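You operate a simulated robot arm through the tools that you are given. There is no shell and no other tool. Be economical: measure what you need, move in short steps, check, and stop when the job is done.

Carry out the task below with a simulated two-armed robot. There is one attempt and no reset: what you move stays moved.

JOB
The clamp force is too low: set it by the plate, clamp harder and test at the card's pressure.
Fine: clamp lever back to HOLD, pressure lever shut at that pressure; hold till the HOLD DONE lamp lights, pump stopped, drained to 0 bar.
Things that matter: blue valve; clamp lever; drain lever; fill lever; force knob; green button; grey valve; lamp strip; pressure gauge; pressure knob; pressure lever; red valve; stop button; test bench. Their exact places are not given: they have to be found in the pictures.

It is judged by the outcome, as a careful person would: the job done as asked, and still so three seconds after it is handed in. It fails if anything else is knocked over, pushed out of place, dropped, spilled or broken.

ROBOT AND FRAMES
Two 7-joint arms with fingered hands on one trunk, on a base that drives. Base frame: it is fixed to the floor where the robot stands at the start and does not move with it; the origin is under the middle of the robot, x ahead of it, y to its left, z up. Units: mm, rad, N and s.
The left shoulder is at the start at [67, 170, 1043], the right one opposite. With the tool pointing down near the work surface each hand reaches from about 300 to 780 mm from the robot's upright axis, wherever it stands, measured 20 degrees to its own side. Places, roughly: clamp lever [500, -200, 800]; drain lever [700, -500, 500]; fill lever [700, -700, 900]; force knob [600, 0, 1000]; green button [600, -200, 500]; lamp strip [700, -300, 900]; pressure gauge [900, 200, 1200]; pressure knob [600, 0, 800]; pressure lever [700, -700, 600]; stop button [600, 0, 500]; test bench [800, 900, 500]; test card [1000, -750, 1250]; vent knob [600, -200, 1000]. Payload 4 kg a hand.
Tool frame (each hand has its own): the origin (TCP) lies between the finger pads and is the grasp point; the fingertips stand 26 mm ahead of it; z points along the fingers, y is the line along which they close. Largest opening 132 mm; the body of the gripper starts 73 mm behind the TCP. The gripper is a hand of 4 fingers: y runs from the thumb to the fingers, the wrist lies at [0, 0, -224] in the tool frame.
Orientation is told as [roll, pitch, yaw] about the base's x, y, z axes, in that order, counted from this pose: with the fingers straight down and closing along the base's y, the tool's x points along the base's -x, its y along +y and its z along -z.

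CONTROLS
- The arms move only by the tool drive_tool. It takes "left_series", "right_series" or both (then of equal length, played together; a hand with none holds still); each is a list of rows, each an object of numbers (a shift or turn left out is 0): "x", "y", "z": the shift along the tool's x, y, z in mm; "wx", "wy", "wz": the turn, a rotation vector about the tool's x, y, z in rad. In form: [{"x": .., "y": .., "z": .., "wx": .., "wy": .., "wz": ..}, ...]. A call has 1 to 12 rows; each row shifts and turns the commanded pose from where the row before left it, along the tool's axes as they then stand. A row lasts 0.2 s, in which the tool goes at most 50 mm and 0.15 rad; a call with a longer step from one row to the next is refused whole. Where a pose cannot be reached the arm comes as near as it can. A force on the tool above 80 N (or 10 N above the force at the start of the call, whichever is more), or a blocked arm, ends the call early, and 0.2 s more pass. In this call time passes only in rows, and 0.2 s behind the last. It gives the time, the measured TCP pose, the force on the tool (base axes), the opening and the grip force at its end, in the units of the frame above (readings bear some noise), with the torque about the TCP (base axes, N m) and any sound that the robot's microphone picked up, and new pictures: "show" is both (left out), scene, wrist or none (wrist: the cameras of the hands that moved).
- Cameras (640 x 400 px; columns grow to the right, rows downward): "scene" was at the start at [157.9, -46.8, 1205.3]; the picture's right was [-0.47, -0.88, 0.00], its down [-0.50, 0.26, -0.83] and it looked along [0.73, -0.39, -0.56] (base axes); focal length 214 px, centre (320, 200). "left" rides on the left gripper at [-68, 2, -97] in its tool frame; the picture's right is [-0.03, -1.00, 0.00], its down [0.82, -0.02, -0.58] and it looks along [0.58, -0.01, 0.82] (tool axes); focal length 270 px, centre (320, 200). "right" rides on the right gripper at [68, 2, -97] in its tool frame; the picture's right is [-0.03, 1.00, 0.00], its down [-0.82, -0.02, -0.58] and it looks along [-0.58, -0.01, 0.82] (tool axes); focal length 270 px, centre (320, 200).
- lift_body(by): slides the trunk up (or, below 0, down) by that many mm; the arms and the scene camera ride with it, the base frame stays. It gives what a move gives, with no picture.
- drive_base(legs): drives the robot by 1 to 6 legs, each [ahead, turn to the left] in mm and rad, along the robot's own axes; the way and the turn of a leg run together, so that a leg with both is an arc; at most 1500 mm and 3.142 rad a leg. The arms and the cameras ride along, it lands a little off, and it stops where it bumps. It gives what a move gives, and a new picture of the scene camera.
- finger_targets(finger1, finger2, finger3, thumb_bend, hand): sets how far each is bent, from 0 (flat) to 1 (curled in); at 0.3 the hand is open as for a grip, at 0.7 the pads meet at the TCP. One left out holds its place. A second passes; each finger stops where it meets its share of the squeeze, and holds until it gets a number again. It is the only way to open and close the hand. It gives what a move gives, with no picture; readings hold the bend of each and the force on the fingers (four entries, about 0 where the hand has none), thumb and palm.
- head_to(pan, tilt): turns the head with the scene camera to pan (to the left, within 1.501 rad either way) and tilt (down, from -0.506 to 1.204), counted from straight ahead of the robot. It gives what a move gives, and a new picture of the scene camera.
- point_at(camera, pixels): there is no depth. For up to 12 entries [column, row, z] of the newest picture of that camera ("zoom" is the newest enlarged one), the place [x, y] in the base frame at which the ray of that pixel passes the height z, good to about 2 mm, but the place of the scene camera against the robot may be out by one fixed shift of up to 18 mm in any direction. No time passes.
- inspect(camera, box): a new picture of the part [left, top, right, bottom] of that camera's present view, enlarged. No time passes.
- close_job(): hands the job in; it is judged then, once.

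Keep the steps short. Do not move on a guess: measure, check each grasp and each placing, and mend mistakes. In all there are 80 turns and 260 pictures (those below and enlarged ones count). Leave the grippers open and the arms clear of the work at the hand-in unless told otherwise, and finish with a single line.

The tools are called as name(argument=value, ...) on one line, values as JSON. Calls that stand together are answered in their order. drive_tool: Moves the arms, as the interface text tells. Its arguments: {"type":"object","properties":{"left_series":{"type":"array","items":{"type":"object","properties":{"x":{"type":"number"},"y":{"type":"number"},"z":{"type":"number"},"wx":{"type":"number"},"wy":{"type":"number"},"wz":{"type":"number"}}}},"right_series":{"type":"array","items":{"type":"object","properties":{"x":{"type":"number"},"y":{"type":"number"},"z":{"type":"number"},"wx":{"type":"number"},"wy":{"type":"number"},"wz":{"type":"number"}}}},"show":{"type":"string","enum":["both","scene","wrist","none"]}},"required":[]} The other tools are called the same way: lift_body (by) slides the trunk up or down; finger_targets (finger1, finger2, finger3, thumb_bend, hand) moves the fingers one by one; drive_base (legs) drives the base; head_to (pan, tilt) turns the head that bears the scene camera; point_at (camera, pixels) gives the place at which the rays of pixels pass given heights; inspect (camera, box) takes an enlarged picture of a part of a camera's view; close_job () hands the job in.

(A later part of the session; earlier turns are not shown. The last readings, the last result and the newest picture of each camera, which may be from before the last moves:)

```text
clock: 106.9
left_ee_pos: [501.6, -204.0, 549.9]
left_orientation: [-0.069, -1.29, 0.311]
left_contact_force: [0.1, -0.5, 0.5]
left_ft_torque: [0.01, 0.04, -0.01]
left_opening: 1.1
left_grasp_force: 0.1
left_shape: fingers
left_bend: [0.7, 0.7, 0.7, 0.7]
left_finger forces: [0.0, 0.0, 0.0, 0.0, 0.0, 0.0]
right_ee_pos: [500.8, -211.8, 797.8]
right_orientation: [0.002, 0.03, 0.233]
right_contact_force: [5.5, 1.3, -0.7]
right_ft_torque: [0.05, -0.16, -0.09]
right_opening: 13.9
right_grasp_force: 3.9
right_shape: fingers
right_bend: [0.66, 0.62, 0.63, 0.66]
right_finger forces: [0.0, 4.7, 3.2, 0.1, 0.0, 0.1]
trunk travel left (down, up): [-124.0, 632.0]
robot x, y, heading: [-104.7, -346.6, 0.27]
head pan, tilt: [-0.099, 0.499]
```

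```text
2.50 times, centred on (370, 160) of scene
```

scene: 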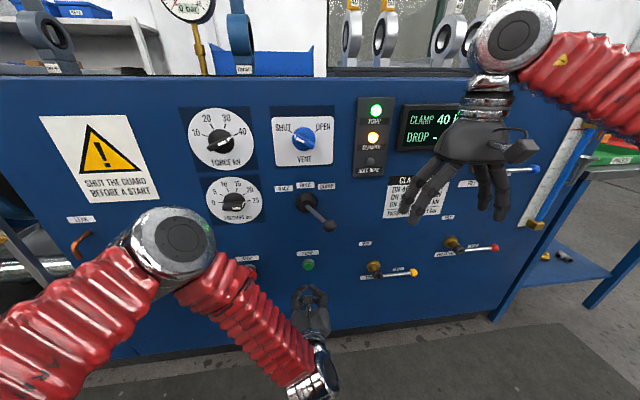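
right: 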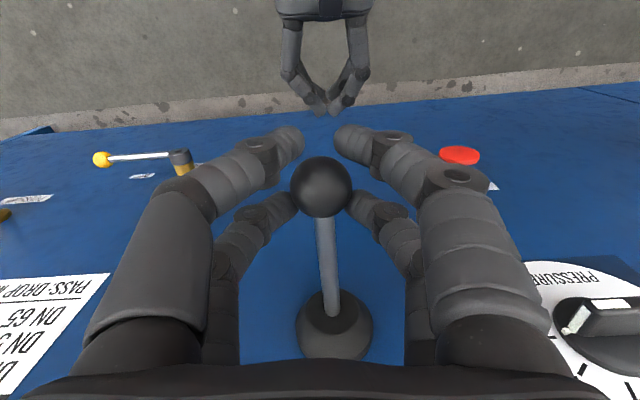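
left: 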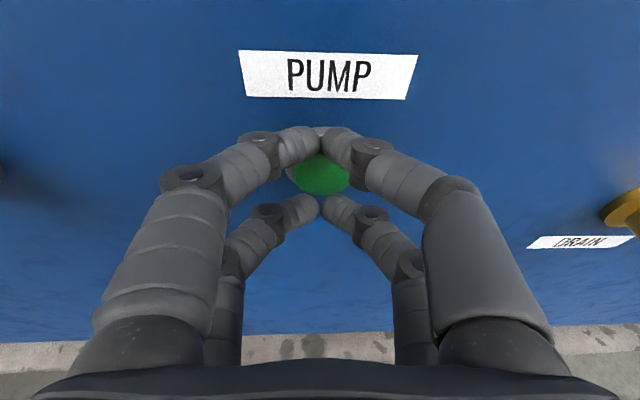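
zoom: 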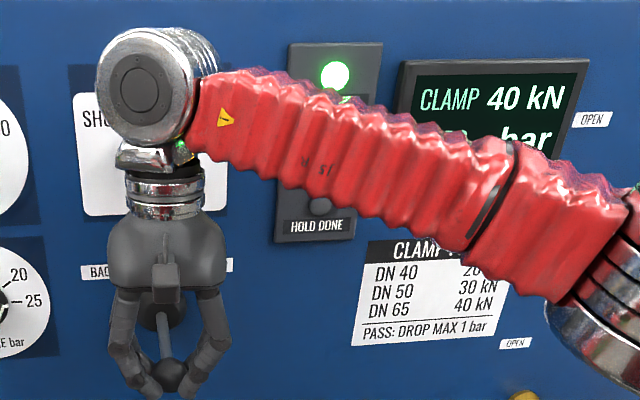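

The lever is at HOLD, as in the first picture, with 40 kN shown. I release it, rise and withdraw to the right, then look at the gauge, sight tube and levers.

finger_targets(hand="right", finger1=0.3, finger2=0.3, finger3=0.3, thumb_bend=0.3)

drive_tool(right_series=[{"z": -25}, {"z": -25}, {"z": -25}, {"x": 30}, {"x": 30}, {"x": 30, "y": -30}, {"y": -45}, {"y": -45}, {"y": -45}, {"y": -45}, {"y": -45}, {"y": -45}], show="none")

head_to(pan=-0.2, tilt=0.35)

inspect(camera="scene", box=[480, 120, 640, 330])

inspect(camera="scene", box=[220, 100, 500, 320])

```text
clock: 107.9
left_ee_pos: [501.3, -203.5, 549.2]
left_orientation: [-0.067, -1.29, 0.312]
left_contact_force: [0.1, 0.6, 0.4]
left_ft_torque: [0.02, 0.01, 0.02]
left_opening: 1.4
left_grasp_force: 0.0
left_shape: fingers
left_bend: [0.7, 0.7, 0.7, 0.7]
left_finger forces: [0.1, 0.0, 0.0, 0.0, 0.0, 0.0]
right_ee_pos: [500.7, -212.0, 797.8]
right_orientation: [0.002, 0.028, 0.235]
right_contact_force: [-0.3, -0.1, 0.0]
right_ft_torque: [-0.01, -0.01, 0.0]
right_opening: 132.5
right_grasp_force: 0.1
right_shape: fingers
right_bend: [0.3, 0.3, 0.3, 0.3]
right_finger forces: [0.1, 0.0, 0.0, 0.0, 0.0, 0.0]
trunk travel left (down, up): [-124.0, 632.0]
robot x, y, heading: [-110.9, -349.4, 0.264]
head pan, tilt: [-0.099, 0.499]
```

```text
clock: 110.5
left_ee_pos: [501.9, -203.5, 550.4]
left_orientation: [-0.07, -1.29, 0.315]
left_contact_force: [-0.2, -0.5, -0.3]
left_ft_torque: [0.02, -0.01, 0.0]
left_opening: 1.7
left_grasp_force: 0.2
left_shape: fingers
left_bend: [0.7, 0.7, 0.7, 0.7]
left_finger forces: [0.0, 0.0, 0.1, 0.0, 0.0, 0.0]
right_ee_pos: [483.2, -525.2, 873.5]
right_orientation: [0.002, 0.028, 0.235]
right_contact_force: [0.4, 0.7, -0.6]
right_ft_torque: [0.0, 0.02, -0.02]
right_opening: 132.7
right_grasp_force: 0.1
right_shape: fingers
right_bend: [0.3, 0.3, 0.3, 0.3]
right_finger forces: [0.0, 0.0, 0.0, 0.0, 0.0, 0.1]
trunk travel left (down, up): [-124.0, 632.0]
robot x, y, heading: [-110.9, -347.5, 0.265]
head pan, tilt: [-0.099, 0.499]
```

```text
clock: 111.2
left_ee_pos: [500.4, -204.5, 549.6]
left_orientation: [-0.068, -1.289, 0.312]
left_contact_force: [-0.5, 0.0, -0.2]
left_ft_torque: [0.0, 0.02, 0.01]
left_opening: 1.6
left_grasp_force: 0.0
left_shape: fingers
left_bend: [0.7, 0.7, 0.7, 0.7]
left_finger forces: [0.1, 0.0, 0.1, 0.0, 0.0, 0.0]
right_ee_pos: [482.3, -525.1, 871.6]
right_orientation: [0.003, 0.03, 0.231]
right_contact_force: [-0.1, -0.3, -0.1]
right_ft_torque: [0.02, 0.02, -0.01]
right_opening: 132.3
right_grasp_force: 0.0
right_shape: fingers
right_bend: [0.3, 0.3, 0.3, 0.3]
right_finger forces: [0.0, 0.0, 0.1, 0.0, 0.0, 0.0]
trunk travel left (down, up): [-124.0, 632.0]
robot x, y, heading: [-107.7, -347.4, 0.265]
head pan, tilt: [-0.201, 0.351]
```

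scene: 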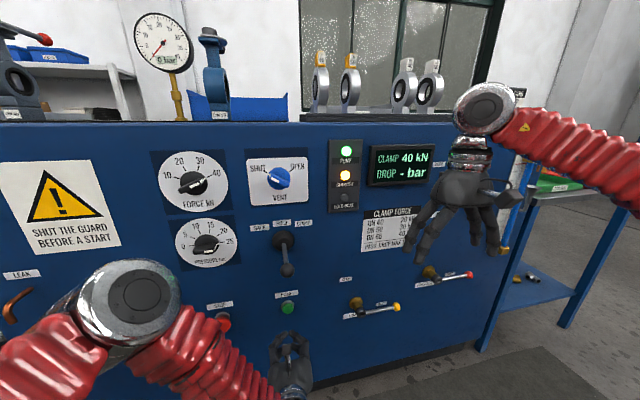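

```text
1.90 times, centred on (560, 225) of scene
```

zoom: 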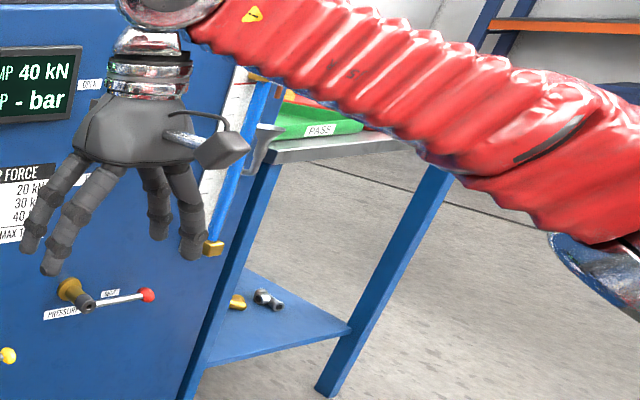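

```text
1.82 times, centred on (360, 210) of scene
```

zoom: 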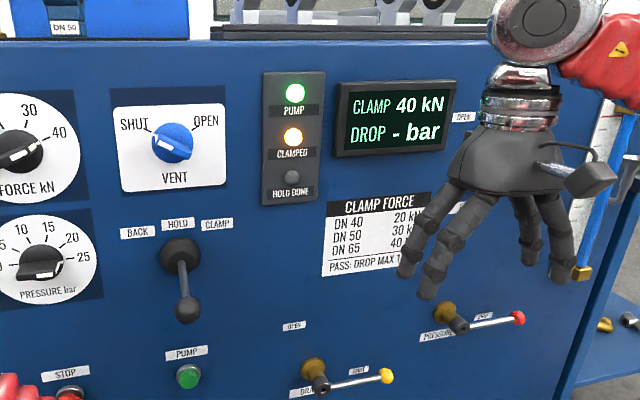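

Gauge and display are ready: 40 kN, PUMP on, lever at HOLD. Now the red pressure lever. I measure the positions of hubs and handle tips via the scene camera.

point_at(camera="scene", pixels=[[357, 305, 527], [357, 305, 560], [397, 307, 527], [397, 307, 560], [430, 273, 560], [430, 273, 600], [470, 275, 560], [470, 275, 600], [430, 273, 520], [470, 275, 520], [287, 307, 550], [346, 279, 600]])

```text
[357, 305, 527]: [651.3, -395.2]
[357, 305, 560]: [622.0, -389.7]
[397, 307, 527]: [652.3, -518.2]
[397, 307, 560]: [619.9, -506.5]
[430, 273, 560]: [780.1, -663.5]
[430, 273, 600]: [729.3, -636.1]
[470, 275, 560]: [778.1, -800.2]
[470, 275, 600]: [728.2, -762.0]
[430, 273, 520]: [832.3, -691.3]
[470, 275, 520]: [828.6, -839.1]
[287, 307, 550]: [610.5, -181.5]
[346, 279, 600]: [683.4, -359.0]
```

Red hub ≈ (705,−623,615), its ball ≈ (728,−762,603), about 55 mm off the panel. I pitch the right hand forward while moving right, then down, staying well off the panel.

drive_tool(right_series=[{"wy": -0.145, "y": -20}, {"wy": -0.145, "y": -20}, {"wy": -0.145, "y": -20}, {"wy": -0.145, "y": -20}, {"wy": -0.145, "y": -20}, {"wy": -0.145, "y": -20}, {"wy": -0.145, "y": -20}, {"wy": -0.145, "y": -20}, {"wy": -0.145, "y": -20}, {"y": -20}, {"y": -20}], show="none")

finger_targets(hand="right", finger1=0.7, finger2=0.7, finger3=0.7, thumb_bend=0.7)

drive_tool(right_series=[{"x": 27, "z": 8}, {"x": 27, "z": 8}, {"x": 27, "z": 8}, {"x": 27, "z": 8}, {"x": 27, "z": 8}, {"x": 27, "z": 8}, {"x": 27, "z": 8}, {"x": 27, "z": 8}, {"x": 27, "z": 8}, {"x": 27, "z": 8}])

```text
clock: 113.6
left_ee_pos: [500.8, -204.6, 550.5]
left_orientation: [-0.067, -1.29, 0.312]
left_contact_force: [0.8, 0.5, 0.5]
left_ft_torque: [0.02, 0.04, 0.03]
left_opening: 1.4
left_grasp_force: 0.1
left_shape: fingers
left_bend: [0.7, 0.7, 0.7, 0.7]
left_finger forces: [0.1, 0.1, 0.0, 0.0, 0.0, 0.1]
right_ee_pos: [532.3, -737.4, 873.0]
right_orientation: [0.009, -1.278, 0.222]
right_contact_force: [-0.4, 0.2, 0.0]
right_ft_torque: [-0.01, -0.04, 0.0]
right_opening: 132.9
right_grasp_force: 0.1
right_shape: fingers
right_bend: [0.3, 0.3, 0.3, 0.3]
right_finger forces: [0.1, 0.0, 0.1, 0.0, 0.0, 0.1]
trunk travel left (down, up): [-124.0, 632.0]
robot x, y, heading: [-111.9, -350.0, 0.264]
head pan, tilt: [-0.201, 0.351]
```

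```text
clock: 114.6
left_ee_pos: [500.2, -203.4, 550.0]
left_orientation: [-0.068, -1.291, 0.312]
left_contact_force: [-0.1, 0.3, 0.4]
left_ft_torque: [-0.02, -0.01, -0.02]
left_opening: 1.4
left_grasp_force: 0.0
left_shape: fingers
left_bend: [0.7, 0.7, 0.7, 0.7]
left_finger forces: [0.0, 0.0, 0.1, 0.0, 0.1, 0.0]
right_ee_pos: [533.3, -737.8, 873.4]
right_orientation: [0.011, -1.277, 0.222]
right_contact_force: [-0.2, -0.7, -0.4]
right_ft_torque: [-0.02, 0.01, -0.02]
right_opening: 1.6
right_grasp_force: 0.1
right_shape: fingers
right_bend: [0.7, 0.7, 0.7, 0.7]
right_finger forces: [0.0, 0.0, 0.1, 0.0, 0.1, 0.0]
trunk travel left (down, up): [-124.0, 632.0]
robot x, y, heading: [-113.7, -350.0, 0.261]
head pan, tilt: [-0.201, 0.351]
```

```text
clock: 116.8
left_ee_pos: [501.2, -202.8, 550.5]
left_orientation: [-0.067, -1.289, 0.312]
left_contact_force: [0.8, 0.6, -0.1]
left_ft_torque: [0.02, -0.01, 0.01]
left_opening: 1.4
left_grasp_force: 0.1
left_shape: fingers
left_bend: [0.7, 0.7, 0.7, 0.7]
left_finger forces: [0.0, 0.0, 0.1, 0.0, 0.0, 0.0]
right_ee_pos: [531.5, -737.4, 590.5]
right_orientation: [0.017, -1.276, 0.219]
right_contact_force: [0.3, 0.3, 0.7]
right_ft_torque: [-0.01, -0.02, 0.03]
right_opening: 1.3
right_grasp_force: 0.0
right_shape: fingers
right_bend: [0.7, 0.7, 0.7, 0.7]
right_finger forces: [0.1, 0.0, 0.1, 0.0, 0.1, 0.0]
trunk travel left (down, up): [-124.0, 632.0]
robot x, y, heading: [-111.9, -348.1, 0.267]
head pan, tilt: [-0.201, 0.351]
```

scene: 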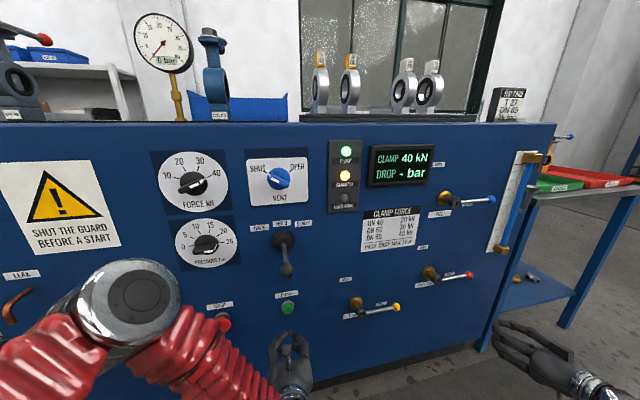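
right: 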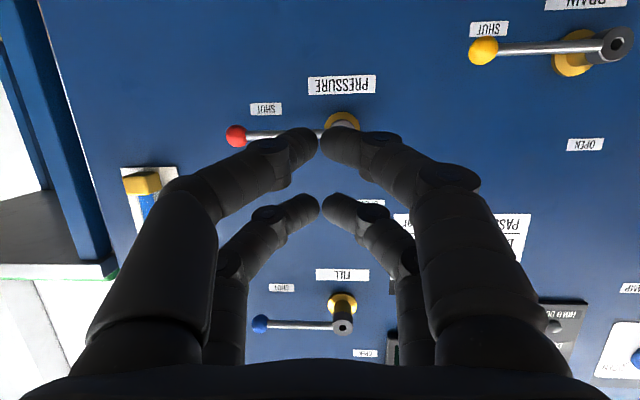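

Excellent view: red ball at (236,135), hub at (341,122) – the handle points right (SHUT), OPEN is up. I go 55 mm down, 56 mm right and 100 mm forward for a second sighting.

drive_tool(right_series=[{"x": 6, "y": -14, "z": 28}, {"x": 6, "y": -14, "z": 28}, {"x": 6, "y": -14, "z": 28}, {"x": 6, "y": -14, "z": 28}], show="wrist")

```text
clock: 117.8
left_ee_pos: [501.5, -203.6, 548.5]
left_orientation: [-0.068, -1.29, 0.312]
left_contact_force: [-0.7, -0.3, 0.0]
left_ft_torque: [0.02, -0.02, -0.02]
left_opening: 1.3
left_grasp_force: 0.0
left_shape: fingers
left_bend: [0.7, 0.7, 0.7, 0.7]
left_finger forces: [0.0, 0.0, 0.0, 0.1, 0.1, 0.0]
right_ee_pos: [564.1, -806.9, 584.9]
right_orientation: [0.007, -1.277, 0.225]
right_contact_force: [-0.3, -0.4, -0.2]
right_ft_torque: [-0.02, 0.03, 0.01]
right_opening: 1.4
right_grasp_force: 0.1
right_shape: fingers
right_bend: [0.7, 0.7, 0.7, 0.7]
right_finger forces: [0.1, 0.0, 0.0, 0.1, 0.0, 0.1]
right hand out of reach, approached as far as the arm can: row 1, 2, 3, 4
trunk travel left (down, up): [-124.0, 632.0]
robot x, y, heading: [-108.2, -349.7, 0.267]
head pan, tilt: [-0.201, 0.351]
```

right: 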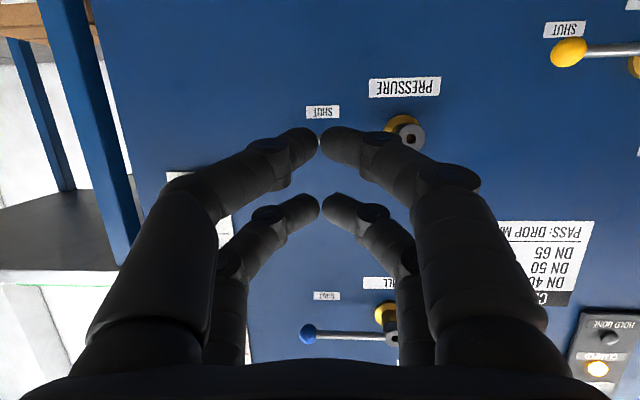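

Out of reach from here. I'll turn the base slightly right and come closer; first I draw both hands back (left tipped down).

drive_tool(left_series=[{"x": 9, "z": -30}, {"x": 9, "z": -30}, {"x": 9, "z": -30}, {"wy": 0.143}, {"wy": 0.143}, {"wy": 0.143}, {"wy": 0.143}, {"wy": 0.143}, {"wy": 0.143}, {"wy": 0.143}, {"wy": 0.143}, {"wy": 0.143}], right_series=[{"x": 6, "z": -20, "y": 20}, {"x": 6, "z": -20, "y": 20}, {"x": 6, "z": -20, "y": 20}, {"x": 6, "z": -20, "y": 20}, {"y": 20}, {"y": 20}, {"y": 20}, {"y": 20}, {"y": 20}, {}, {}, {}], show="none")

drive_tool(left_series=[{"x": 25, "y": 25}, {"x": 25, "y": 25}, {"x": 25, "y": 25}, {"x": 25, "y": 25}, {"y": 25}], show="none")

drive_base(legs=[[0, -0.25], [110, 0]])

```text
clock: 120.4
left_ee_pos: [409.6, -227.0, 547.9]
left_orientation: [-0.02, -0.001, 0.244]
left_contact_force: [0.5, 0.0, -0.1]
left_ft_torque: [-0.03, 0.0, 0.01]
left_opening: 1.2
left_grasp_force: 0.0
left_shape: fingers
left_bend: [0.7, 0.7, 0.7, 0.7]
left_finger forces: [0.0, 0.0, 0.0, 0.0, 0.1, 0.0]
right_ee_pos: [434.6, -676.6, 611.2]
right_orientation: [0.009, -1.276, 0.221]
right_contact_force: [0.1, 1.2, -0.2]
right_ft_torque: [0.0, 0.01, -0.01]
right_opening: 1.5
right_grasp_force: 0.1
right_shape: fingers
right_bend: [0.7, 0.7, 0.7, 0.7]
right_finger forces: [0.0, 0.0, 0.0, 0.0, 0.1, 0.0]
right hand out of reach, approached as far as the arm can: row 7, 8, 9
trunk travel left (down, up): [-124.0, 632.0]
robot x, y, heading: [-109.6, -348.1, 0.265]
head pan, tilt: [-0.201, 0.351]
```

```text
clock: 121.6
left_ee_pos: [281.8, -130.4, 545.6]
left_orientation: [-0.02, -0.005, 0.246]
left_contact_force: [0.6, 0.0, 0.2]
left_ft_torque: [0.01, -0.01, 0.01]
left_opening: 1.2
left_grasp_force: 0.1
left_shape: fingers
left_bend: [0.7, 0.7, 0.7, 0.7]
left_finger forces: [0.0, 0.0, 0.0, 0.0, 0.2, 0.0]
right_ee_pos: [435.0, -676.2, 612.2]
right_orientation: [0.01, -1.275, 0.222]
right_contact_force: [-0.4, -0.7, 0.5]
right_ft_torque: [0.01, 0.0, 0.0]
right_opening: 1.6
right_grasp_force: 0.1
right_shape: fingers
right_bend: [0.7, 0.7, 0.7, 0.7]
right_finger forces: [0.1, 0.1, 0.1, 0.1, 0.0, 0.0]
trunk travel left (down, up): [-124.0, 632.0]
robot x, y, heading: [-109.8, -346.5, 0.26]
head pan, tilt: [-0.201, 0.351]
```

```text
clock: 123.6
left_ee_pos: [374.5, -237.9, 549.0]
left_orientation: [-0.019, -0.01, -0.01]
left_contact_force: [0.0, 0.1, 0.3]
left_ft_torque: [-0.03, -0.06, -0.01]
left_opening: 1.1
left_grasp_force: 0.1
left_shape: fingers
left_bend: [0.7, 0.7, 0.7, 0.7]
left_finger forces: [0.0, 0.1, 0.0, 0.0, 0.1, 0.0]
right_ee_pos: [381.0, -805.8, 616.6]
right_orientation: [0.028, -1.277, -0.048]
right_contact_force: [0.5, 0.0, 0.6]
right_ft_torque: [0.02, 0.03, 0.0]
right_opening: 1.0
right_grasp_force: 0.0
right_shape: fingers
right_bend: [0.7, 0.7, 0.7, 0.7]
right_finger forces: [0.0, 0.0, 0.0, 0.1, 0.0, 0.0]
trunk travel left (down, up): [-124.0, 632.0]
robot x, y, heading: [-54.1, -339.6, -0.027]
head pan, tilt: [-0.201, 0.351]
stopped in leg 2: the robot was blocked; the commanded pose is now the measured one
```

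scene: 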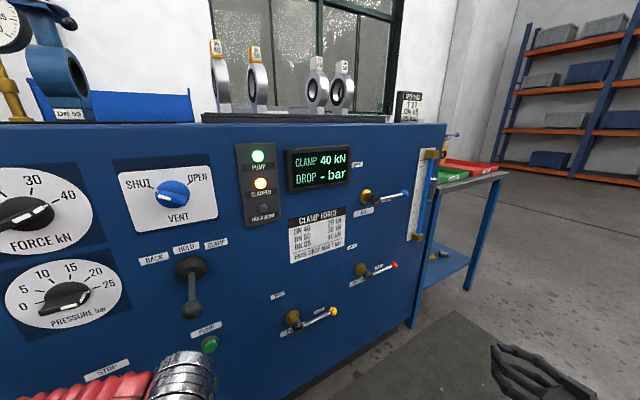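

Blocked in leg 2. I look left for the contact.

head_to(pan=0.8, tilt=0.7)

```text
clock: 124.8
left_ee_pos: [376.7, -237.0, 548.6]
left_orientation: [-0.021, -0.007, -0.008]
left_contact_force: [0.7, 0.2, -0.4]
left_ft_torque: [0.01, 0.0, 0.02]
left_opening: 1.3
left_grasp_force: 0.1
left_shape: fingers
left_bend: [0.7, 0.7, 0.7, 0.7]
left_finger forces: [0.0, 0.0, 0.0, 0.0, 0.1, 0.0]
right_ee_pos: [383.3, -805.3, 614.5]
right_orientation: [0.029, -1.273, -0.048]
right_contact_force: [0.1, -0.5, -1.3]
right_ft_torque: [0.02, -0.01, -0.02]
right_opening: 0.9
right_grasp_force: 0.0
right_shape: fingers
right_bend: [0.7, 0.7, 0.7, 0.7]
right_finger forces: [0.0, 0.0, 0.0, 0.1, 0.1, 0.0]
trunk travel left (down, up): [-124.0, 632.0]
robot x, y, heading: [-54.5, -338.4, -0.03]
head pan, tilt: [0.799, 0.7]
```

scene: 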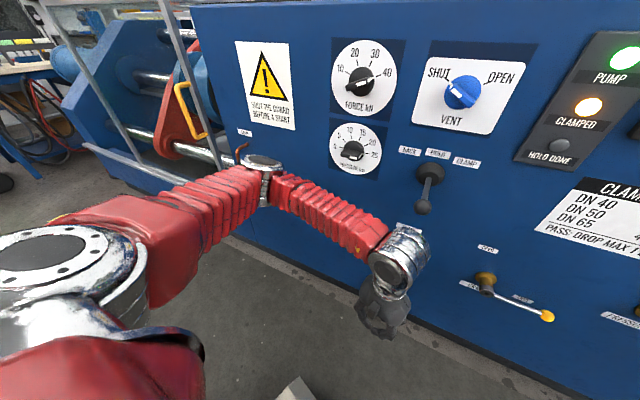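

The left elbow meets the grey drip shelf. I move the left hand forward and right to draw the elbow in, then try driving a bit further.

drive_tool(left_series=[{"x": -20, "y": -20, "z": -15}, {"x": -20, "y": -20, "z": -15}, {"x": -20, "y": -20, "z": -15}, {"y": -20, "z": -15}, {"y": -20, "z": -15}], show="none")

drive_base(legs=[[70, 0]])

```text
clock: 126.0
left_ee_pos: [436.0, -335.2, 627.0]
left_orientation: [-0.02, -0.006, -0.008]
left_contact_force: [0.1, -0.1, 1.0]
left_ft_torque: [-0.04, -0.04, 0.0]
left_opening: 1.1
left_grasp_force: 0.2
left_shape: fingers
left_bend: [0.7, 0.7, 0.7, 0.7]
left_finger forces: [0.1, 0.1, 0.0, 0.0, 0.0, 0.0]
right_ee_pos: [383.3, -807.0, 613.8]
right_orientation: [0.028, -1.275, -0.049]
right_contact_force: [0.0, 0.5, -0.3]
right_ft_torque: [-0.02, 0.01, -0.01]
right_opening: 1.1
right_grasp_force: 0.0
right_shape: fingers
right_bend: [0.7, 0.7, 0.7, 0.7]
right_finger forces: [0.0, 0.1, 0.0, 0.0, 0.0, 0.1]
trunk travel left (down, up): [-124.0, 632.0]
robot x, y, heading: [-54.6, -337.7, -0.029]
head pan, tilt: [0.799, 0.7]
```

```text
clock: 127.1
left_ee_pos: [505.1, -338.3, 630.1]
left_orientation: [-0.022, -0.014, -0.009]
left_contact_force: [0.5, -0.2, -0.9]
left_ft_torque: [0.04, 0.0, 0.0]
left_opening: 1.1
left_grasp_force: 0.1
left_shape: fingers
left_bend: [0.7, 0.7, 0.7, 0.7]
left_finger forces: [0.0, 0.0, 0.0, 0.1, 0.0, 0.0]
right_ee_pos: [453.1, -809.1, 616.8]
right_orientation: [0.03, -1.278, -0.052]
right_contact_force: [0.3, 0.9, -0.6]
right_ft_torque: [0.0, 0.0, 0.01]
right_opening: 1.4
right_grasp_force: 0.1
right_shape: fingers
right_bend: [0.7, 0.7, 0.7, 0.7]
right_finger forces: [0.0, 0.1, 0.0, 0.1, 0.1, 0.0]
trunk travel left (down, up): [-124.0, 632.0]
robot x, y, heading: [13.6, -337.8, -0.031]
head pan, tilt: [0.799, 0.7]
```

scene: 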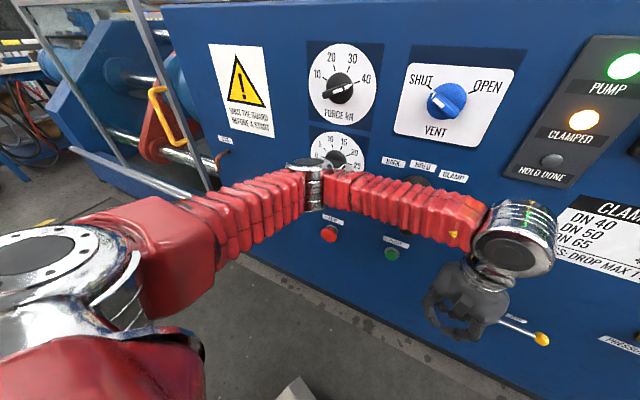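

inspect(camera="scene", box=[330, 120, 520, 280])

inspect(camera="left", box=[0, 0, 640, 400])

```text
2.50 times, centred on (425, 200) of scene
```

zoom: 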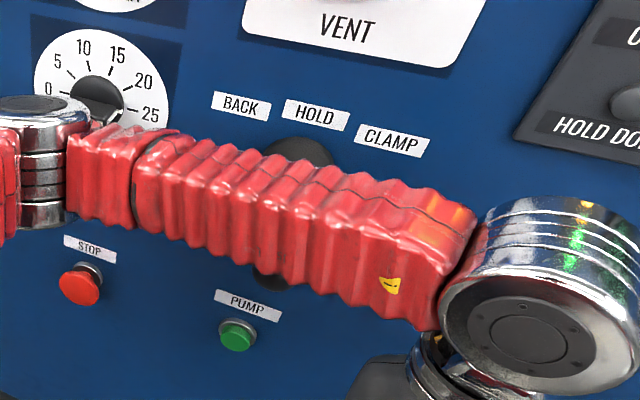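

```text
1.00 times, centred on (320, 200) of left (not enlarged: the box is as wide or as high as the picture)
```

zoom: 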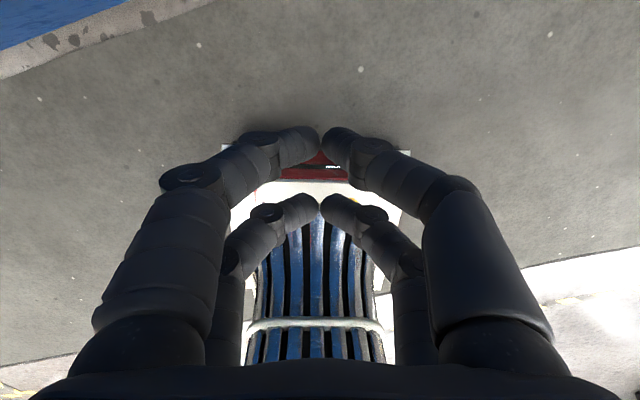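

The clamp lever is still at HOLD (ball visible under the forearm). Now the right hand goes below the red handle: forward 200, down 80, left 71.

drive_tool(right_series=[{"x": 12.7, "y": 12, "z": 4}, {"x": 12.7, "y": 12, "z": 4}, {"x": 12.7, "y": 12, "z": 4}, {"x": 12.7, "y": 12, "z": 4}, {"x": 12.7, "y": 12, "z": 4}, {"x": 12.7, "y": 11, "z": 4}, {"x": -11.6, "z": 38.3}, {"x": -11.6, "z": 38.3}, {"x": -11.6, "z": 38.3}, {"x": -11.6, "z": 38.3}, {"x": -11.6, "z": 38.3}], left_series=[{"x": 8}, {"x": 8}, {"x": 8}, {"x": 8}, {}, {}, {}, {}, {}, {}, {}], show="wrist")

```text
clock: 129.5
left_ee_pos: [475.5, -338.6, 628.9]
left_orientation: [-0.021, -0.01, -0.009]
left_contact_force: [0.3, 0.8, -0.6]
left_ft_torque: [0.01, -0.03, 0.02]
left_opening: 1.1
left_grasp_force: 0.1
left_shape: fingers
left_bend: [0.7, 0.7, 0.7, 0.7]
left_finger forces: [0.0, 0.1, 0.0, 0.0, 0.0, 0.0]
right_ee_pos: [546.8, -864.6, 665.9]
right_orientation: [0.032, -1.273, -0.055]
right_contact_force: [-0.5, -0.2, 0.1]
right_ft_torque: [0.0, 0.0, 0.01]
right_opening: 1.1
right_grasp_force: 0.1
right_shape: fingers
right_bend: [0.7, 0.7, 0.7, 0.7]
right_finger forces: [0.0, 0.1, 0.0, 0.0, 0.0, 0.0]
right hand out of reach, approached as far as the arm can: row 1, 2, 3, 4, 5, 6, 7, 8, 9, 10, 11
trunk travel left (down, up): [-124.0, 632.0]
robot x, y, heading: [18.1, -338.4, -0.032]
head pan, tilt: [0.799, 0.7]
```

right: 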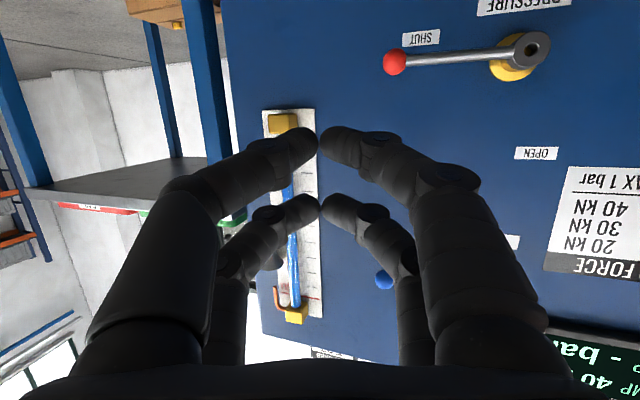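
left: 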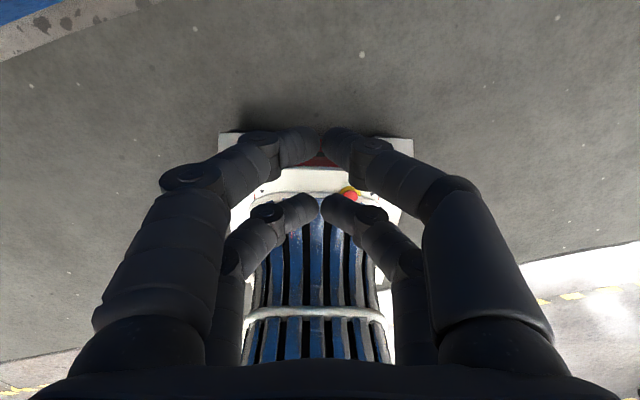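

The right arm is folded badly here; the base needs to stand about 90 mm further right, facing the panel. I tuck both hands, then back off and re-approach.

drive_tool(left_series=[{"x": 11}, {"x": 11}, {"x": 11}, {"x": 11}, {"x": 11}, {"x": 11}, {"x": 11}, {"x": 11}, {"x": 11}, {"x": 11}, {"x": 11}, {"x": 11}], right_series=[{"x": 6, "z": -20, "wy": 0.142}, {"x": 4, "z": -20, "wy": 0.142}, {"wy": 0.142}, {"wy": 0.142}, {"wy": 0.142}, {"wy": 0.142}, {"wy": 0.142}, {"wy": 0.142}, {"wy": 0.142}, {"x": 25, "y": 25}, {"x": 25, "y": 25}, {"x": 25, "y": 25}], show="none")

drive_base(legs=[[-80, 0], [0, 0.74], [-258, 0], [0, -0.44]])

head_to(pan=0.0, tilt=0.45)

```text
clock: 132.1
left_ee_pos: [343.0, -336.0, 625.9]
left_orientation: [-0.019, -0.012, -0.011]
left_contact_force: [0.2, 0.8, -0.6]
left_ft_torque: [-0.02, 0.01, 0.03]
left_opening: 1.3
left_grasp_force: 0.0
left_shape: fingers
left_bend: [0.7, 0.7, 0.7, 0.7]
left_finger forces: [0.1, 0.1, 0.0, 0.0, 0.0, 0.0]
right_ee_pos: [435.5, -782.2, 672.5]
right_orientation: [0.009, 0.004, -0.024]
right_contact_force: [-0.5, -0.6, -0.7]
right_ft_torque: [0.0, -0.02, 0.0]
right_opening: 1.0
right_grasp_force: 0.1
right_shape: fingers
right_bend: [0.7, 0.7, 0.7, 0.7]
right_finger forces: [0.0, 0.0, 0.0, 0.1, 0.0, 0.0]
trunk travel left (down, up): [-124.0, 632.0]
robot x, y, heading: [14.5, -336.3, -0.029]
head pan, tilt: [0.799, 0.7]
```

```text
clock: 135.2
left_ee_pos: [181.4, -127.5, 627.4]
left_orientation: [-0.021, -0.01, 0.693]
left_contact_force: [0.0, 0.0, -0.1]
left_ft_torque: [0.03, 0.01, -0.01]
left_opening: 1.0
left_grasp_force: 0.0
left_shape: fingers
left_bend: [0.7, 0.7, 0.7, 0.7]
left_finger forces: [0.0, 0.0, 0.0, 0.0, 0.1, 0.0]
right_ee_pos: [541.5, -408.0, 672.1]
right_orientation: [0.011, 0.001, 0.681]
right_contact_force: [0.1, 0.3, -0.6]
right_ft_torque: [-0.02, -0.02, -0.03]
right_opening: 1.1
right_grasp_force: 0.1
right_shape: fingers
right_bend: [0.7, 0.7, 0.7, 0.7]
right_finger forces: [0.1, 0.0, 0.0, 0.0, 0.1, 0.0]
trunk travel left (down, up): [-124.0, 632.0]
robot x, y, heading: [-43.8, -373.3, 0.68]
head pan, tilt: [0.799, 0.7]
stopped in leg 2: the robot was blocked; the commanded pose is now the measured one
```

scene: 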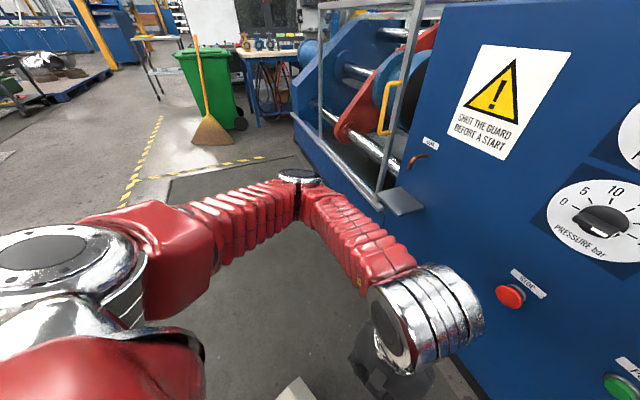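

```text
clock: 136.3
left_ee_pos: [180.1, -125.9, 628.1]
left_orientation: [-0.021, -0.013, 0.693]
left_contact_force: [-0.4, -0.1, 0.4]
left_ft_torque: [0.03, -0.03, 0.03]
left_opening: 1.1
left_grasp_force: 0.0
left_shape: fingers
left_bend: [0.7, 0.7, 0.7, 0.7]
left_finger forces: [0.0, 0.0, 0.0, 0.0, 0.1, 0.0]
right_ee_pos: [541.7, -406.9, 673.9]
right_orientation: [0.011, 0.004, 0.681]
right_contact_force: [-1.3, 0.8, -0.1]
right_ft_torque: [-0.02, -0.02, 0.0]
right_opening: 1.1
right_grasp_force: 0.0
right_shape: fingers
right_bend: [0.7, 0.7, 0.7, 0.7]
right_finger forces: [0.0, 0.0, 0.0, 0.0, 0.0, 0.0]
trunk travel left (down, up): [-124.0, 632.0]
robot x, y, heading: [-42.9, -375.3, 0.676]
head pan, tilt: [0.0, 0.45]
```

scene: 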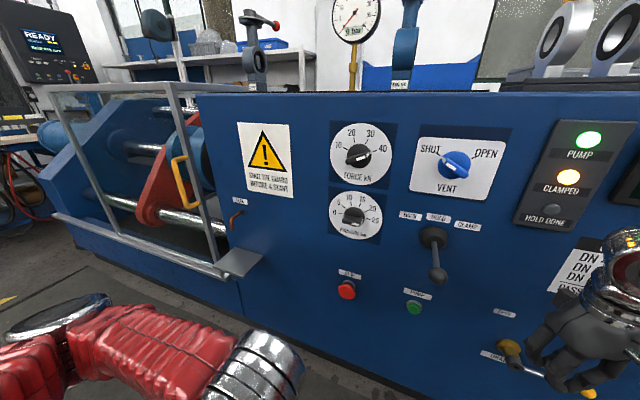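

The right elbow met the bench at the end of the turn; nothing changed on the panel. I reverse away and turn to face it.

drive_base(legs=[[-230, 0], [0, -0.41]])

inspect(camera="scene", box=[120, 60, 520, 310])

```text
clock: 139.4
left_ee_pos: [79.9, -381.1, 627.6]
left_orientation: [-0.021, -0.01, 0.281]
left_contact_force: [0.3, 0.2, -0.4]
left_ft_torque: [0.01, -0.01, 0.0]
left_opening: 0.9
left_grasp_force: 0.2
left_shape: fingers
left_bend: [0.7, 0.7, 0.7, 0.7]
left_finger forces: [0.1, 0.0, 0.0, 0.1, 0.1, 0.0]
right_ee_pos: [298.2, -783.7, 673.4]
right_orientation: [0.009, 0.004, 0.272]
right_contact_force: [0.2, 0.6, 0.5]
right_ft_torque: [0.01, 0.0, 0.0]
right_opening: 1.0
right_grasp_force: 0.1
right_shape: fingers
right_bend: [0.7, 0.7, 0.7, 0.7]
right_finger forces: [0.0, 0.0, 0.0, 0.1, 0.1, 0.0]
trunk travel left (down, up): [-124.0, 632.0]
robot x, y, heading: [-229.0, -494.5, 0.273]
head pan, tilt: [0.0, 0.45]
```

scene: 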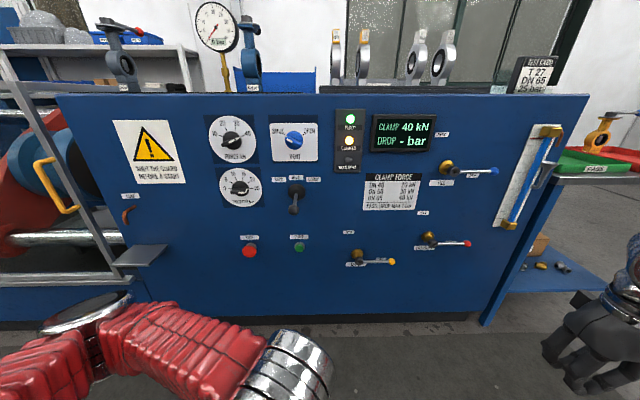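

```text
1.60 times, centred on (320, 185) of scene
```

zoom: 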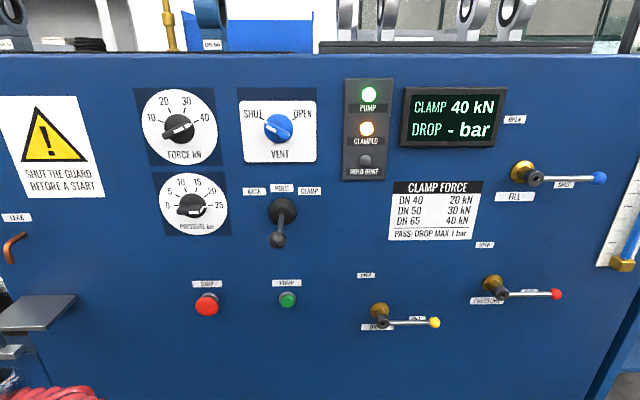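

Well aligned now. I prepare the right hand: pitch forward, out to the right and down, at a distance from the bench.

drive_tool(right_series=[{"x": -25, "y": -9, "wy": -0.142}, {"x": -25, "y": -9, "wy": -0.142}, {"x": -25, "y": -9, "wy": -0.142}, {"y": -9, "wy": -0.142}, {"y": -9, "wy": -0.142}, {"y": -9, "wy": -0.142}, {"y": -9, "wy": -0.142}, {"y": -9, "wy": -0.142}, {"y": -9, "wy": -0.142}, {"x": 36, "z": 11}, {"x": 36, "z": 11}, {"x": 36, "z": 11}], show="none")

drive_base(legs=[[260, 0]])

inspect(camera="right", box=[0, 0, 640, 400])

```text
clock: 142.0
left_ee_pos: [80.0, -381.3, 628.1]
left_orientation: [-0.021, -0.011, 0.282]
left_contact_force: [-0.1, -0.1, -0.1]
left_ft_torque: [-0.02, 0.03, -0.02]
left_opening: 1.1
left_grasp_force: 0.1
left_shape: fingers
left_bend: [0.7, 0.7, 0.7, 0.7]
left_finger forces: [0.1, 0.0, 0.1, 0.0, 0.0, 0.0]
right_ee_pos: [375.8, -863.1, 599.1]
right_orientation: [0.033, -1.273, 0.241]
right_contact_force: [-0.6, -0.5, 0.1]
right_ft_torque: [0.0, 0.01, -0.02]
right_opening: 1.1
right_grasp_force: 0.0
right_shape: fingers
right_bend: [0.7, 0.7, 0.7, 0.7]
right_finger forces: [0.0, 0.1, 0.0, 0.0, 0.1, 0.0]
right hand out of reach, approached as far as the arm can: row 11, 12
trunk travel left (down, up): [-124.0, 632.0]
robot x, y, heading: [-229.3, -497.2, 0.271]
head pan, tilt: [0.0, 0.45]
```

```text
clock: 143.9
left_ee_pos: [332.4, -312.2, 628.3]
left_orientation: [-0.02, -0.013, 0.277]
left_contact_force: [0.0, 0.5, -0.3]
left_ft_torque: [0.02, -0.02, -0.02]
left_opening: 0.7
left_grasp_force: 0.0
left_shape: fingers
left_bend: [0.7, 0.7, 0.7, 0.7]
left_finger forces: [0.1, 0.1, 0.0, 0.0, 0.0, 0.0]
right_ee_pos: [626.8, -795.4, 600.2]
right_orientation: [0.034, -1.275, 0.239]
right_contact_force: [-0.3, 0.0, 0.5]
right_ft_torque: [0.03, -0.01, -0.01]
right_opening: 1.1
right_grasp_force: 0.1
right_shape: fingers
right_bend: [0.7, 0.7, 0.7, 0.7]
right_finger forces: [0.0, 0.1, 0.1, 0.0, 0.0, 0.0]
trunk travel left (down, up): [-124.0, 632.0]
robot x, y, heading: [21.0, -422.0, 0.268]
head pan, tilt: [0.0, 0.45]
```

scene: 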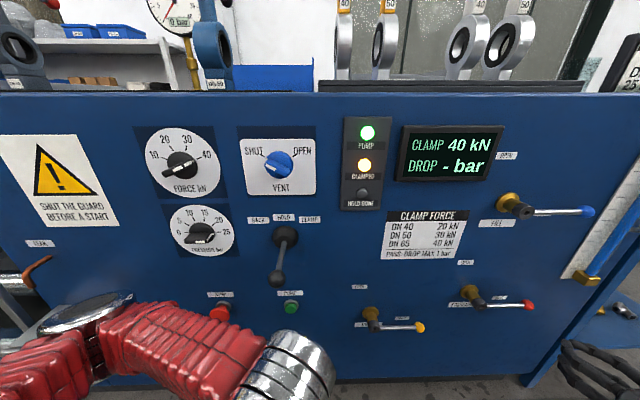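

```text
1.00 times, centred on (320, 200) of right (not enlarged: the box is as wide or as high as the picture)
```

zoom: 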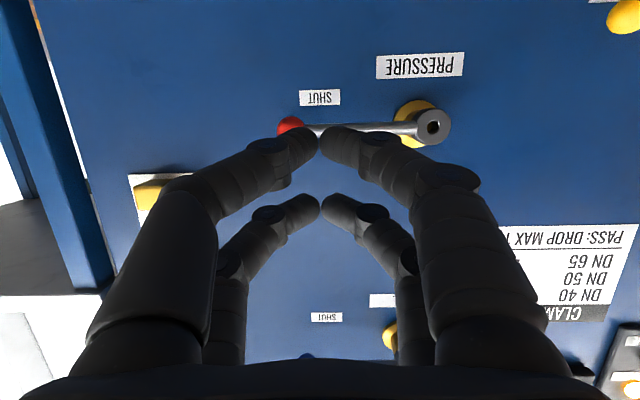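

Red handle: ball 25 mm right, hub 95 mm left of the hand axis, 122 mm ahead, at z≈575. I lower the trunk 70 mm to get under it and yaw the hand slightly left.

lift_body(by=-70)

drive_tool(right_series=[{"wx": -0.139, "wz": -0.042}, {"wx": -0.139, "wz": -0.042}], show="wrist")

```text
clock: 145.0
left_ee_pos: [331.7, -312.2, 558.9]
left_orientation: [-0.021, -0.012, 0.277]
left_contact_force: [-0.8, -0.2, 0.1]
left_ft_torque: [0.02, 0.02, -0.01]
left_opening: 0.9
left_grasp_force: 0.1
left_shape: fingers
left_bend: [0.7, 0.7, 0.7, 0.7]
left_finger forces: [0.1, 0.0, 0.0, 0.0, 0.1, 0.1]
right_ee_pos: [625.6, -795.3, 531.5]
right_orientation: [0.03, -1.274, 0.239]
right_contact_force: [0.5, -0.5, -1.0]
right_ft_torque: [0.01, -0.01, 0.02]
right_opening: 0.7
right_grasp_force: 0.1
right_shape: fingers
right_bend: [0.7, 0.7, 0.7, 0.7]
right_finger forces: [0.0, 0.0, 0.1, 0.0, 0.1, 0.0]
trunk travel left (down, up): [-54.0, 702.0]
robot x, y, heading: [18.7, -425.3, 0.266]
head pan, tilt: [0.0, 0.45]
```

```text
clock: 145.6
left_ee_pos: [331.8, -312.3, 558.1]
left_orientation: [-0.022, -0.011, 0.278]
left_contact_force: [-0.1, 0.2, 0.1]
left_ft_torque: [0.01, 0.0, 0.02]
left_opening: 1.3
left_grasp_force: 0.0
left_shape: fingers
left_bend: [0.7, 0.7, 0.7, 0.7]
left_finger forces: [0.0, 0.1, 0.0, 0.0, 0.1, 0.0]
right_ee_pos: [624.5, -795.3, 530.7]
right_orientation: [0.032, -1.275, 0.531]
right_contact_force: [0.6, 0.3, 0.6]
right_ft_torque: [0.0, 0.0, 0.03]
right_opening: 1.0
right_grasp_force: 0.0
right_shape: fingers
right_bend: [0.7, 0.7, 0.7, 0.7]
right_finger forces: [0.1, 0.1, 0.0, 0.0, 0.0, 0.1]
trunk travel left (down, up): [-54.0, 702.0]
robot x, y, heading: [24.1, -424.5, 0.268]
head pan, tilt: [0.0, 0.45]
```

right: 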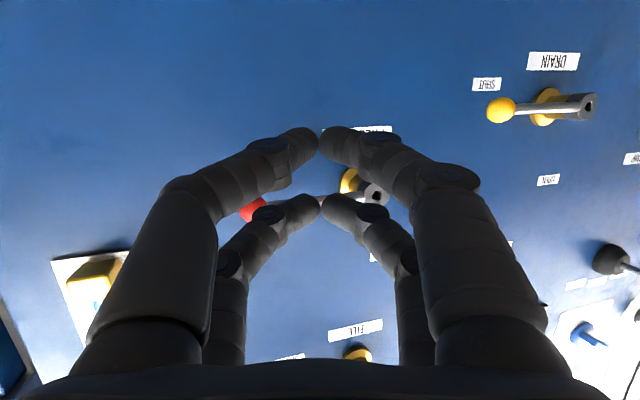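

Now I advance: base 50 mm, then the arm 66 mm forward under the handle.

drive_base(legs=[[50, 0]])

drive_tool(right_series=[{"x": -4.8, "y": -3, "z": 15.8}, {"x": -4.8, "y": -3, "z": 15.8}, {"x": -4.8, "y": -3, "z": 15.8}, {"x": -4.8, "y": -3, "z": 15.8}])

```text
clock: 146.5
left_ee_pos: [379.6, -298.0, 559.4]
left_orientation: [-0.022, -0.013, 0.277]
left_contact_force: [-0.1, -0.3, 0.6]
left_ft_torque: [0.0, -0.02, -0.01]
left_opening: 1.2
left_grasp_force: 0.1
left_shape: fingers
left_bend: [0.7, 0.7, 0.7, 0.7]
left_finger forces: [0.0, 0.0, 0.0, 0.0, 0.1, 0.1]
right_ee_pos: [674.0, -782.6, 530.8]
right_orientation: [0.034, -1.274, 0.526]
right_contact_force: [-0.2, 0.8, 0.4]
right_ft_torque: [0.01, -0.03, 0.01]
right_opening: 0.9
right_grasp_force: 0.0
right_shape: fingers
right_bend: [0.7, 0.7, 0.7, 0.7]
right_finger forces: [0.0, 0.0, 0.0, 0.0, 0.0, 0.0]
trunk travel left (down, up): [-54.0, 702.0]
robot x, y, heading: [70.4, -412.2, 0.271]
head pan, tilt: [0.0, 0.45]
```

scene: 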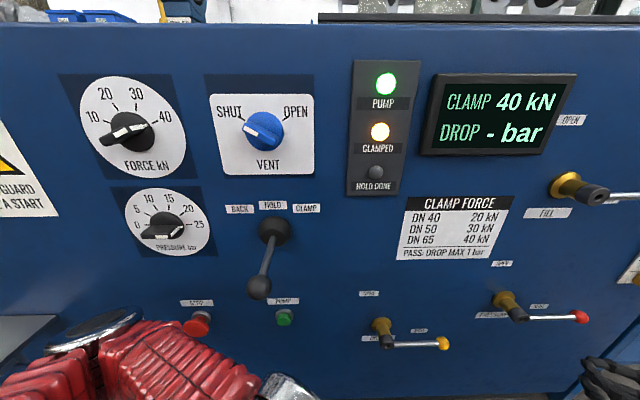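

```text
clock: 147.5
left_ee_pos: [380.2, -299.2, 559.8]
left_orientation: [-0.021, -0.011, 0.277]
left_contact_force: [1.0, -0.1, 0.4]
left_ft_torque: [0.03, 0.0, -0.01]
left_opening: 1.0
left_grasp_force: 0.1
left_shape: fingers
left_bend: [0.7, 0.7, 0.7, 0.7]
left_finger forces: [0.0, 0.0, 0.0, 0.0, 0.0, 0.1]
right_ee_pos: [727.6, -758.4, 536.5]
right_orientation: [0.036, -1.293, 0.54]
right_contact_force: [-0.3, -0.1, 0.3]
right_ft_torque: [-0.02, -0.01, 0.0]
right_opening: 0.7
right_grasp_force: 0.0
right_shape: fingers
right_bend: [0.7, 0.7, 0.7, 0.7]
right_finger forces: [0.0, 0.1, 0.1, 0.0, 0.0, 0.1]
right hand out of reach, approached as far as the arm can: row 4
trunk travel left (down, up): [-54.0, 702.0]
robot x, y, heading: [70.8, -405.7, 0.269]
head pan, tilt: [0.0, 0.45]
```

scene: 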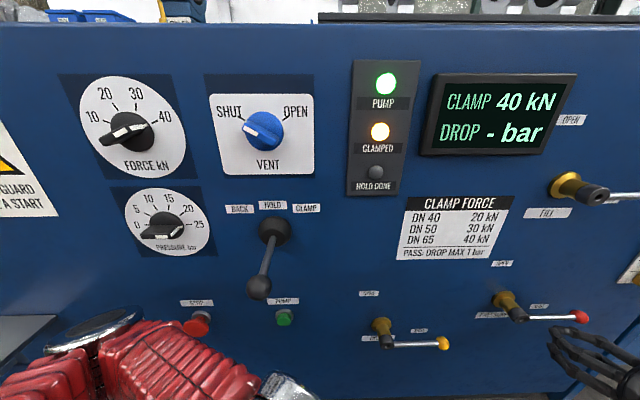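
right: 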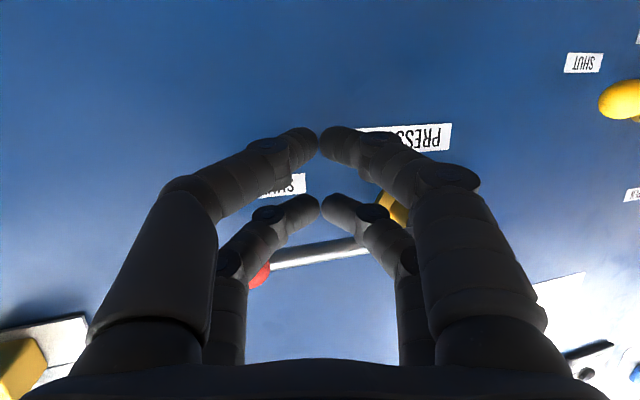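

Handle is 19 mm ahead and above. I nudge the base 12 mm forward, then push up and left along the arc.

drive_base(legs=[[13, 0]])

drive_tool(right_series=[{"x": -14.4, "y": 2, "z": -4}, {"x": -14.4, "y": 2, "z": -4}, {"x": -14.4, "y": 4, "z": -4}, {"x": -14.4, "y": 6, "z": -4}])

```text
clock: 148.3
left_ee_pos: [392.2, -295.3, 559.6]
left_orientation: [-0.022, -0.01, 0.278]
left_contact_force: [0.5, 0.8, -0.2]
left_ft_torque: [-0.02, 0.0, 0.0]
left_opening: 0.9
left_grasp_force: 0.0
left_shape: fingers
left_bend: [0.7, 0.7, 0.7, 0.7]
left_finger forces: [0.0, 0.0, 0.1, 0.0, 0.0, 0.0]
right_ee_pos: [740.6, -755.4, 537.4]
right_orientation: [0.038, -1.293, 0.533]
right_contact_force: [-0.1, -0.3, -0.5]
right_ft_torque: [-0.02, -0.01, 0.01]
right_opening: 0.9
right_grasp_force: 0.0
right_shape: fingers
right_bend: [0.7, 0.7, 0.7, 0.7]
right_finger forces: [0.1, 0.1, 0.0, 0.0, 0.1, 0.1]
trunk travel left (down, up): [-54.0, 702.0]
robot x, y, heading: [82.6, -407.9, 0.266]
head pan, tilt: [0.0, 0.45]
```

scene: 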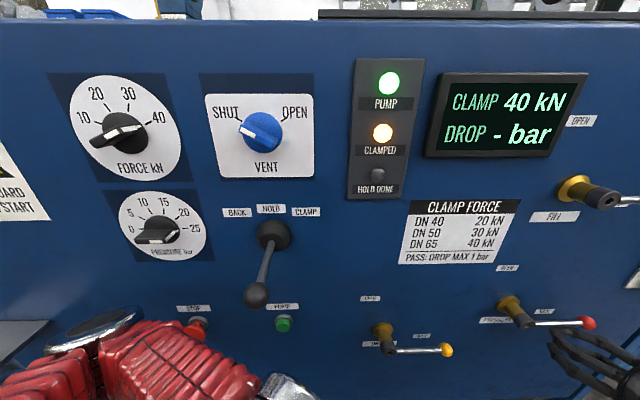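

```text
clock: 149.3
left_ee_pos: [392.8, -295.7, 559.9]
left_orientation: [-0.02, -0.01, 0.276]
left_contact_force: [0.1, 0.0, -0.3]
left_ft_torque: [0.01, 0.02, -0.02]
left_opening: 1.2
left_grasp_force: 0.2
left_shape: fingers
left_bend: [0.7, 0.7, 0.7, 0.7]
left_finger forces: [0.0, 0.0, 0.0, 0.0, 0.0, 0.0]
right_ee_pos: [733.9, -743.4, 596.1]
right_orientation: [0.042, -1.294, 0.535]
right_contact_force: [-0.6, -1.8, -1.8]
right_ft_torque: [-0.02, -0.01, -0.01]
right_opening: 1.0
right_grasp_force: 1.7
right_shape: fingers
right_bend: [0.7, 0.7, 0.7, 0.7]
right_finger forces: [0.1, 3.3, 0.1, 0.0, 0.0, 0.0]
trunk travel left (down, up): [-54.0, 702.0]
robot x, y, heading: [86.5, -405.1, 0.267]
head pan, tilt: [0.0, 0.45]
```

scene: 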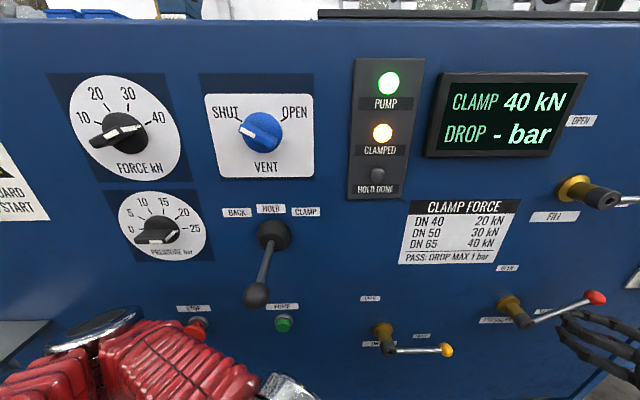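
right: 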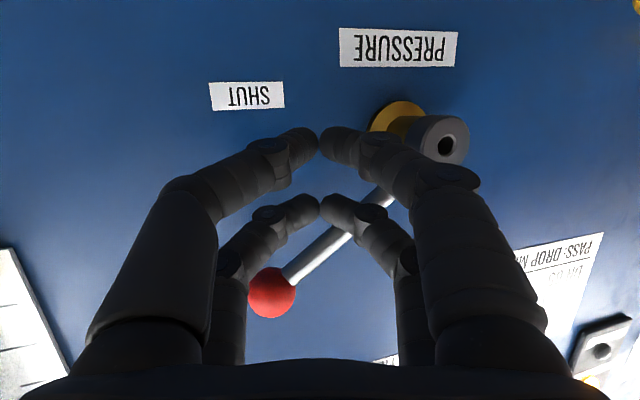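

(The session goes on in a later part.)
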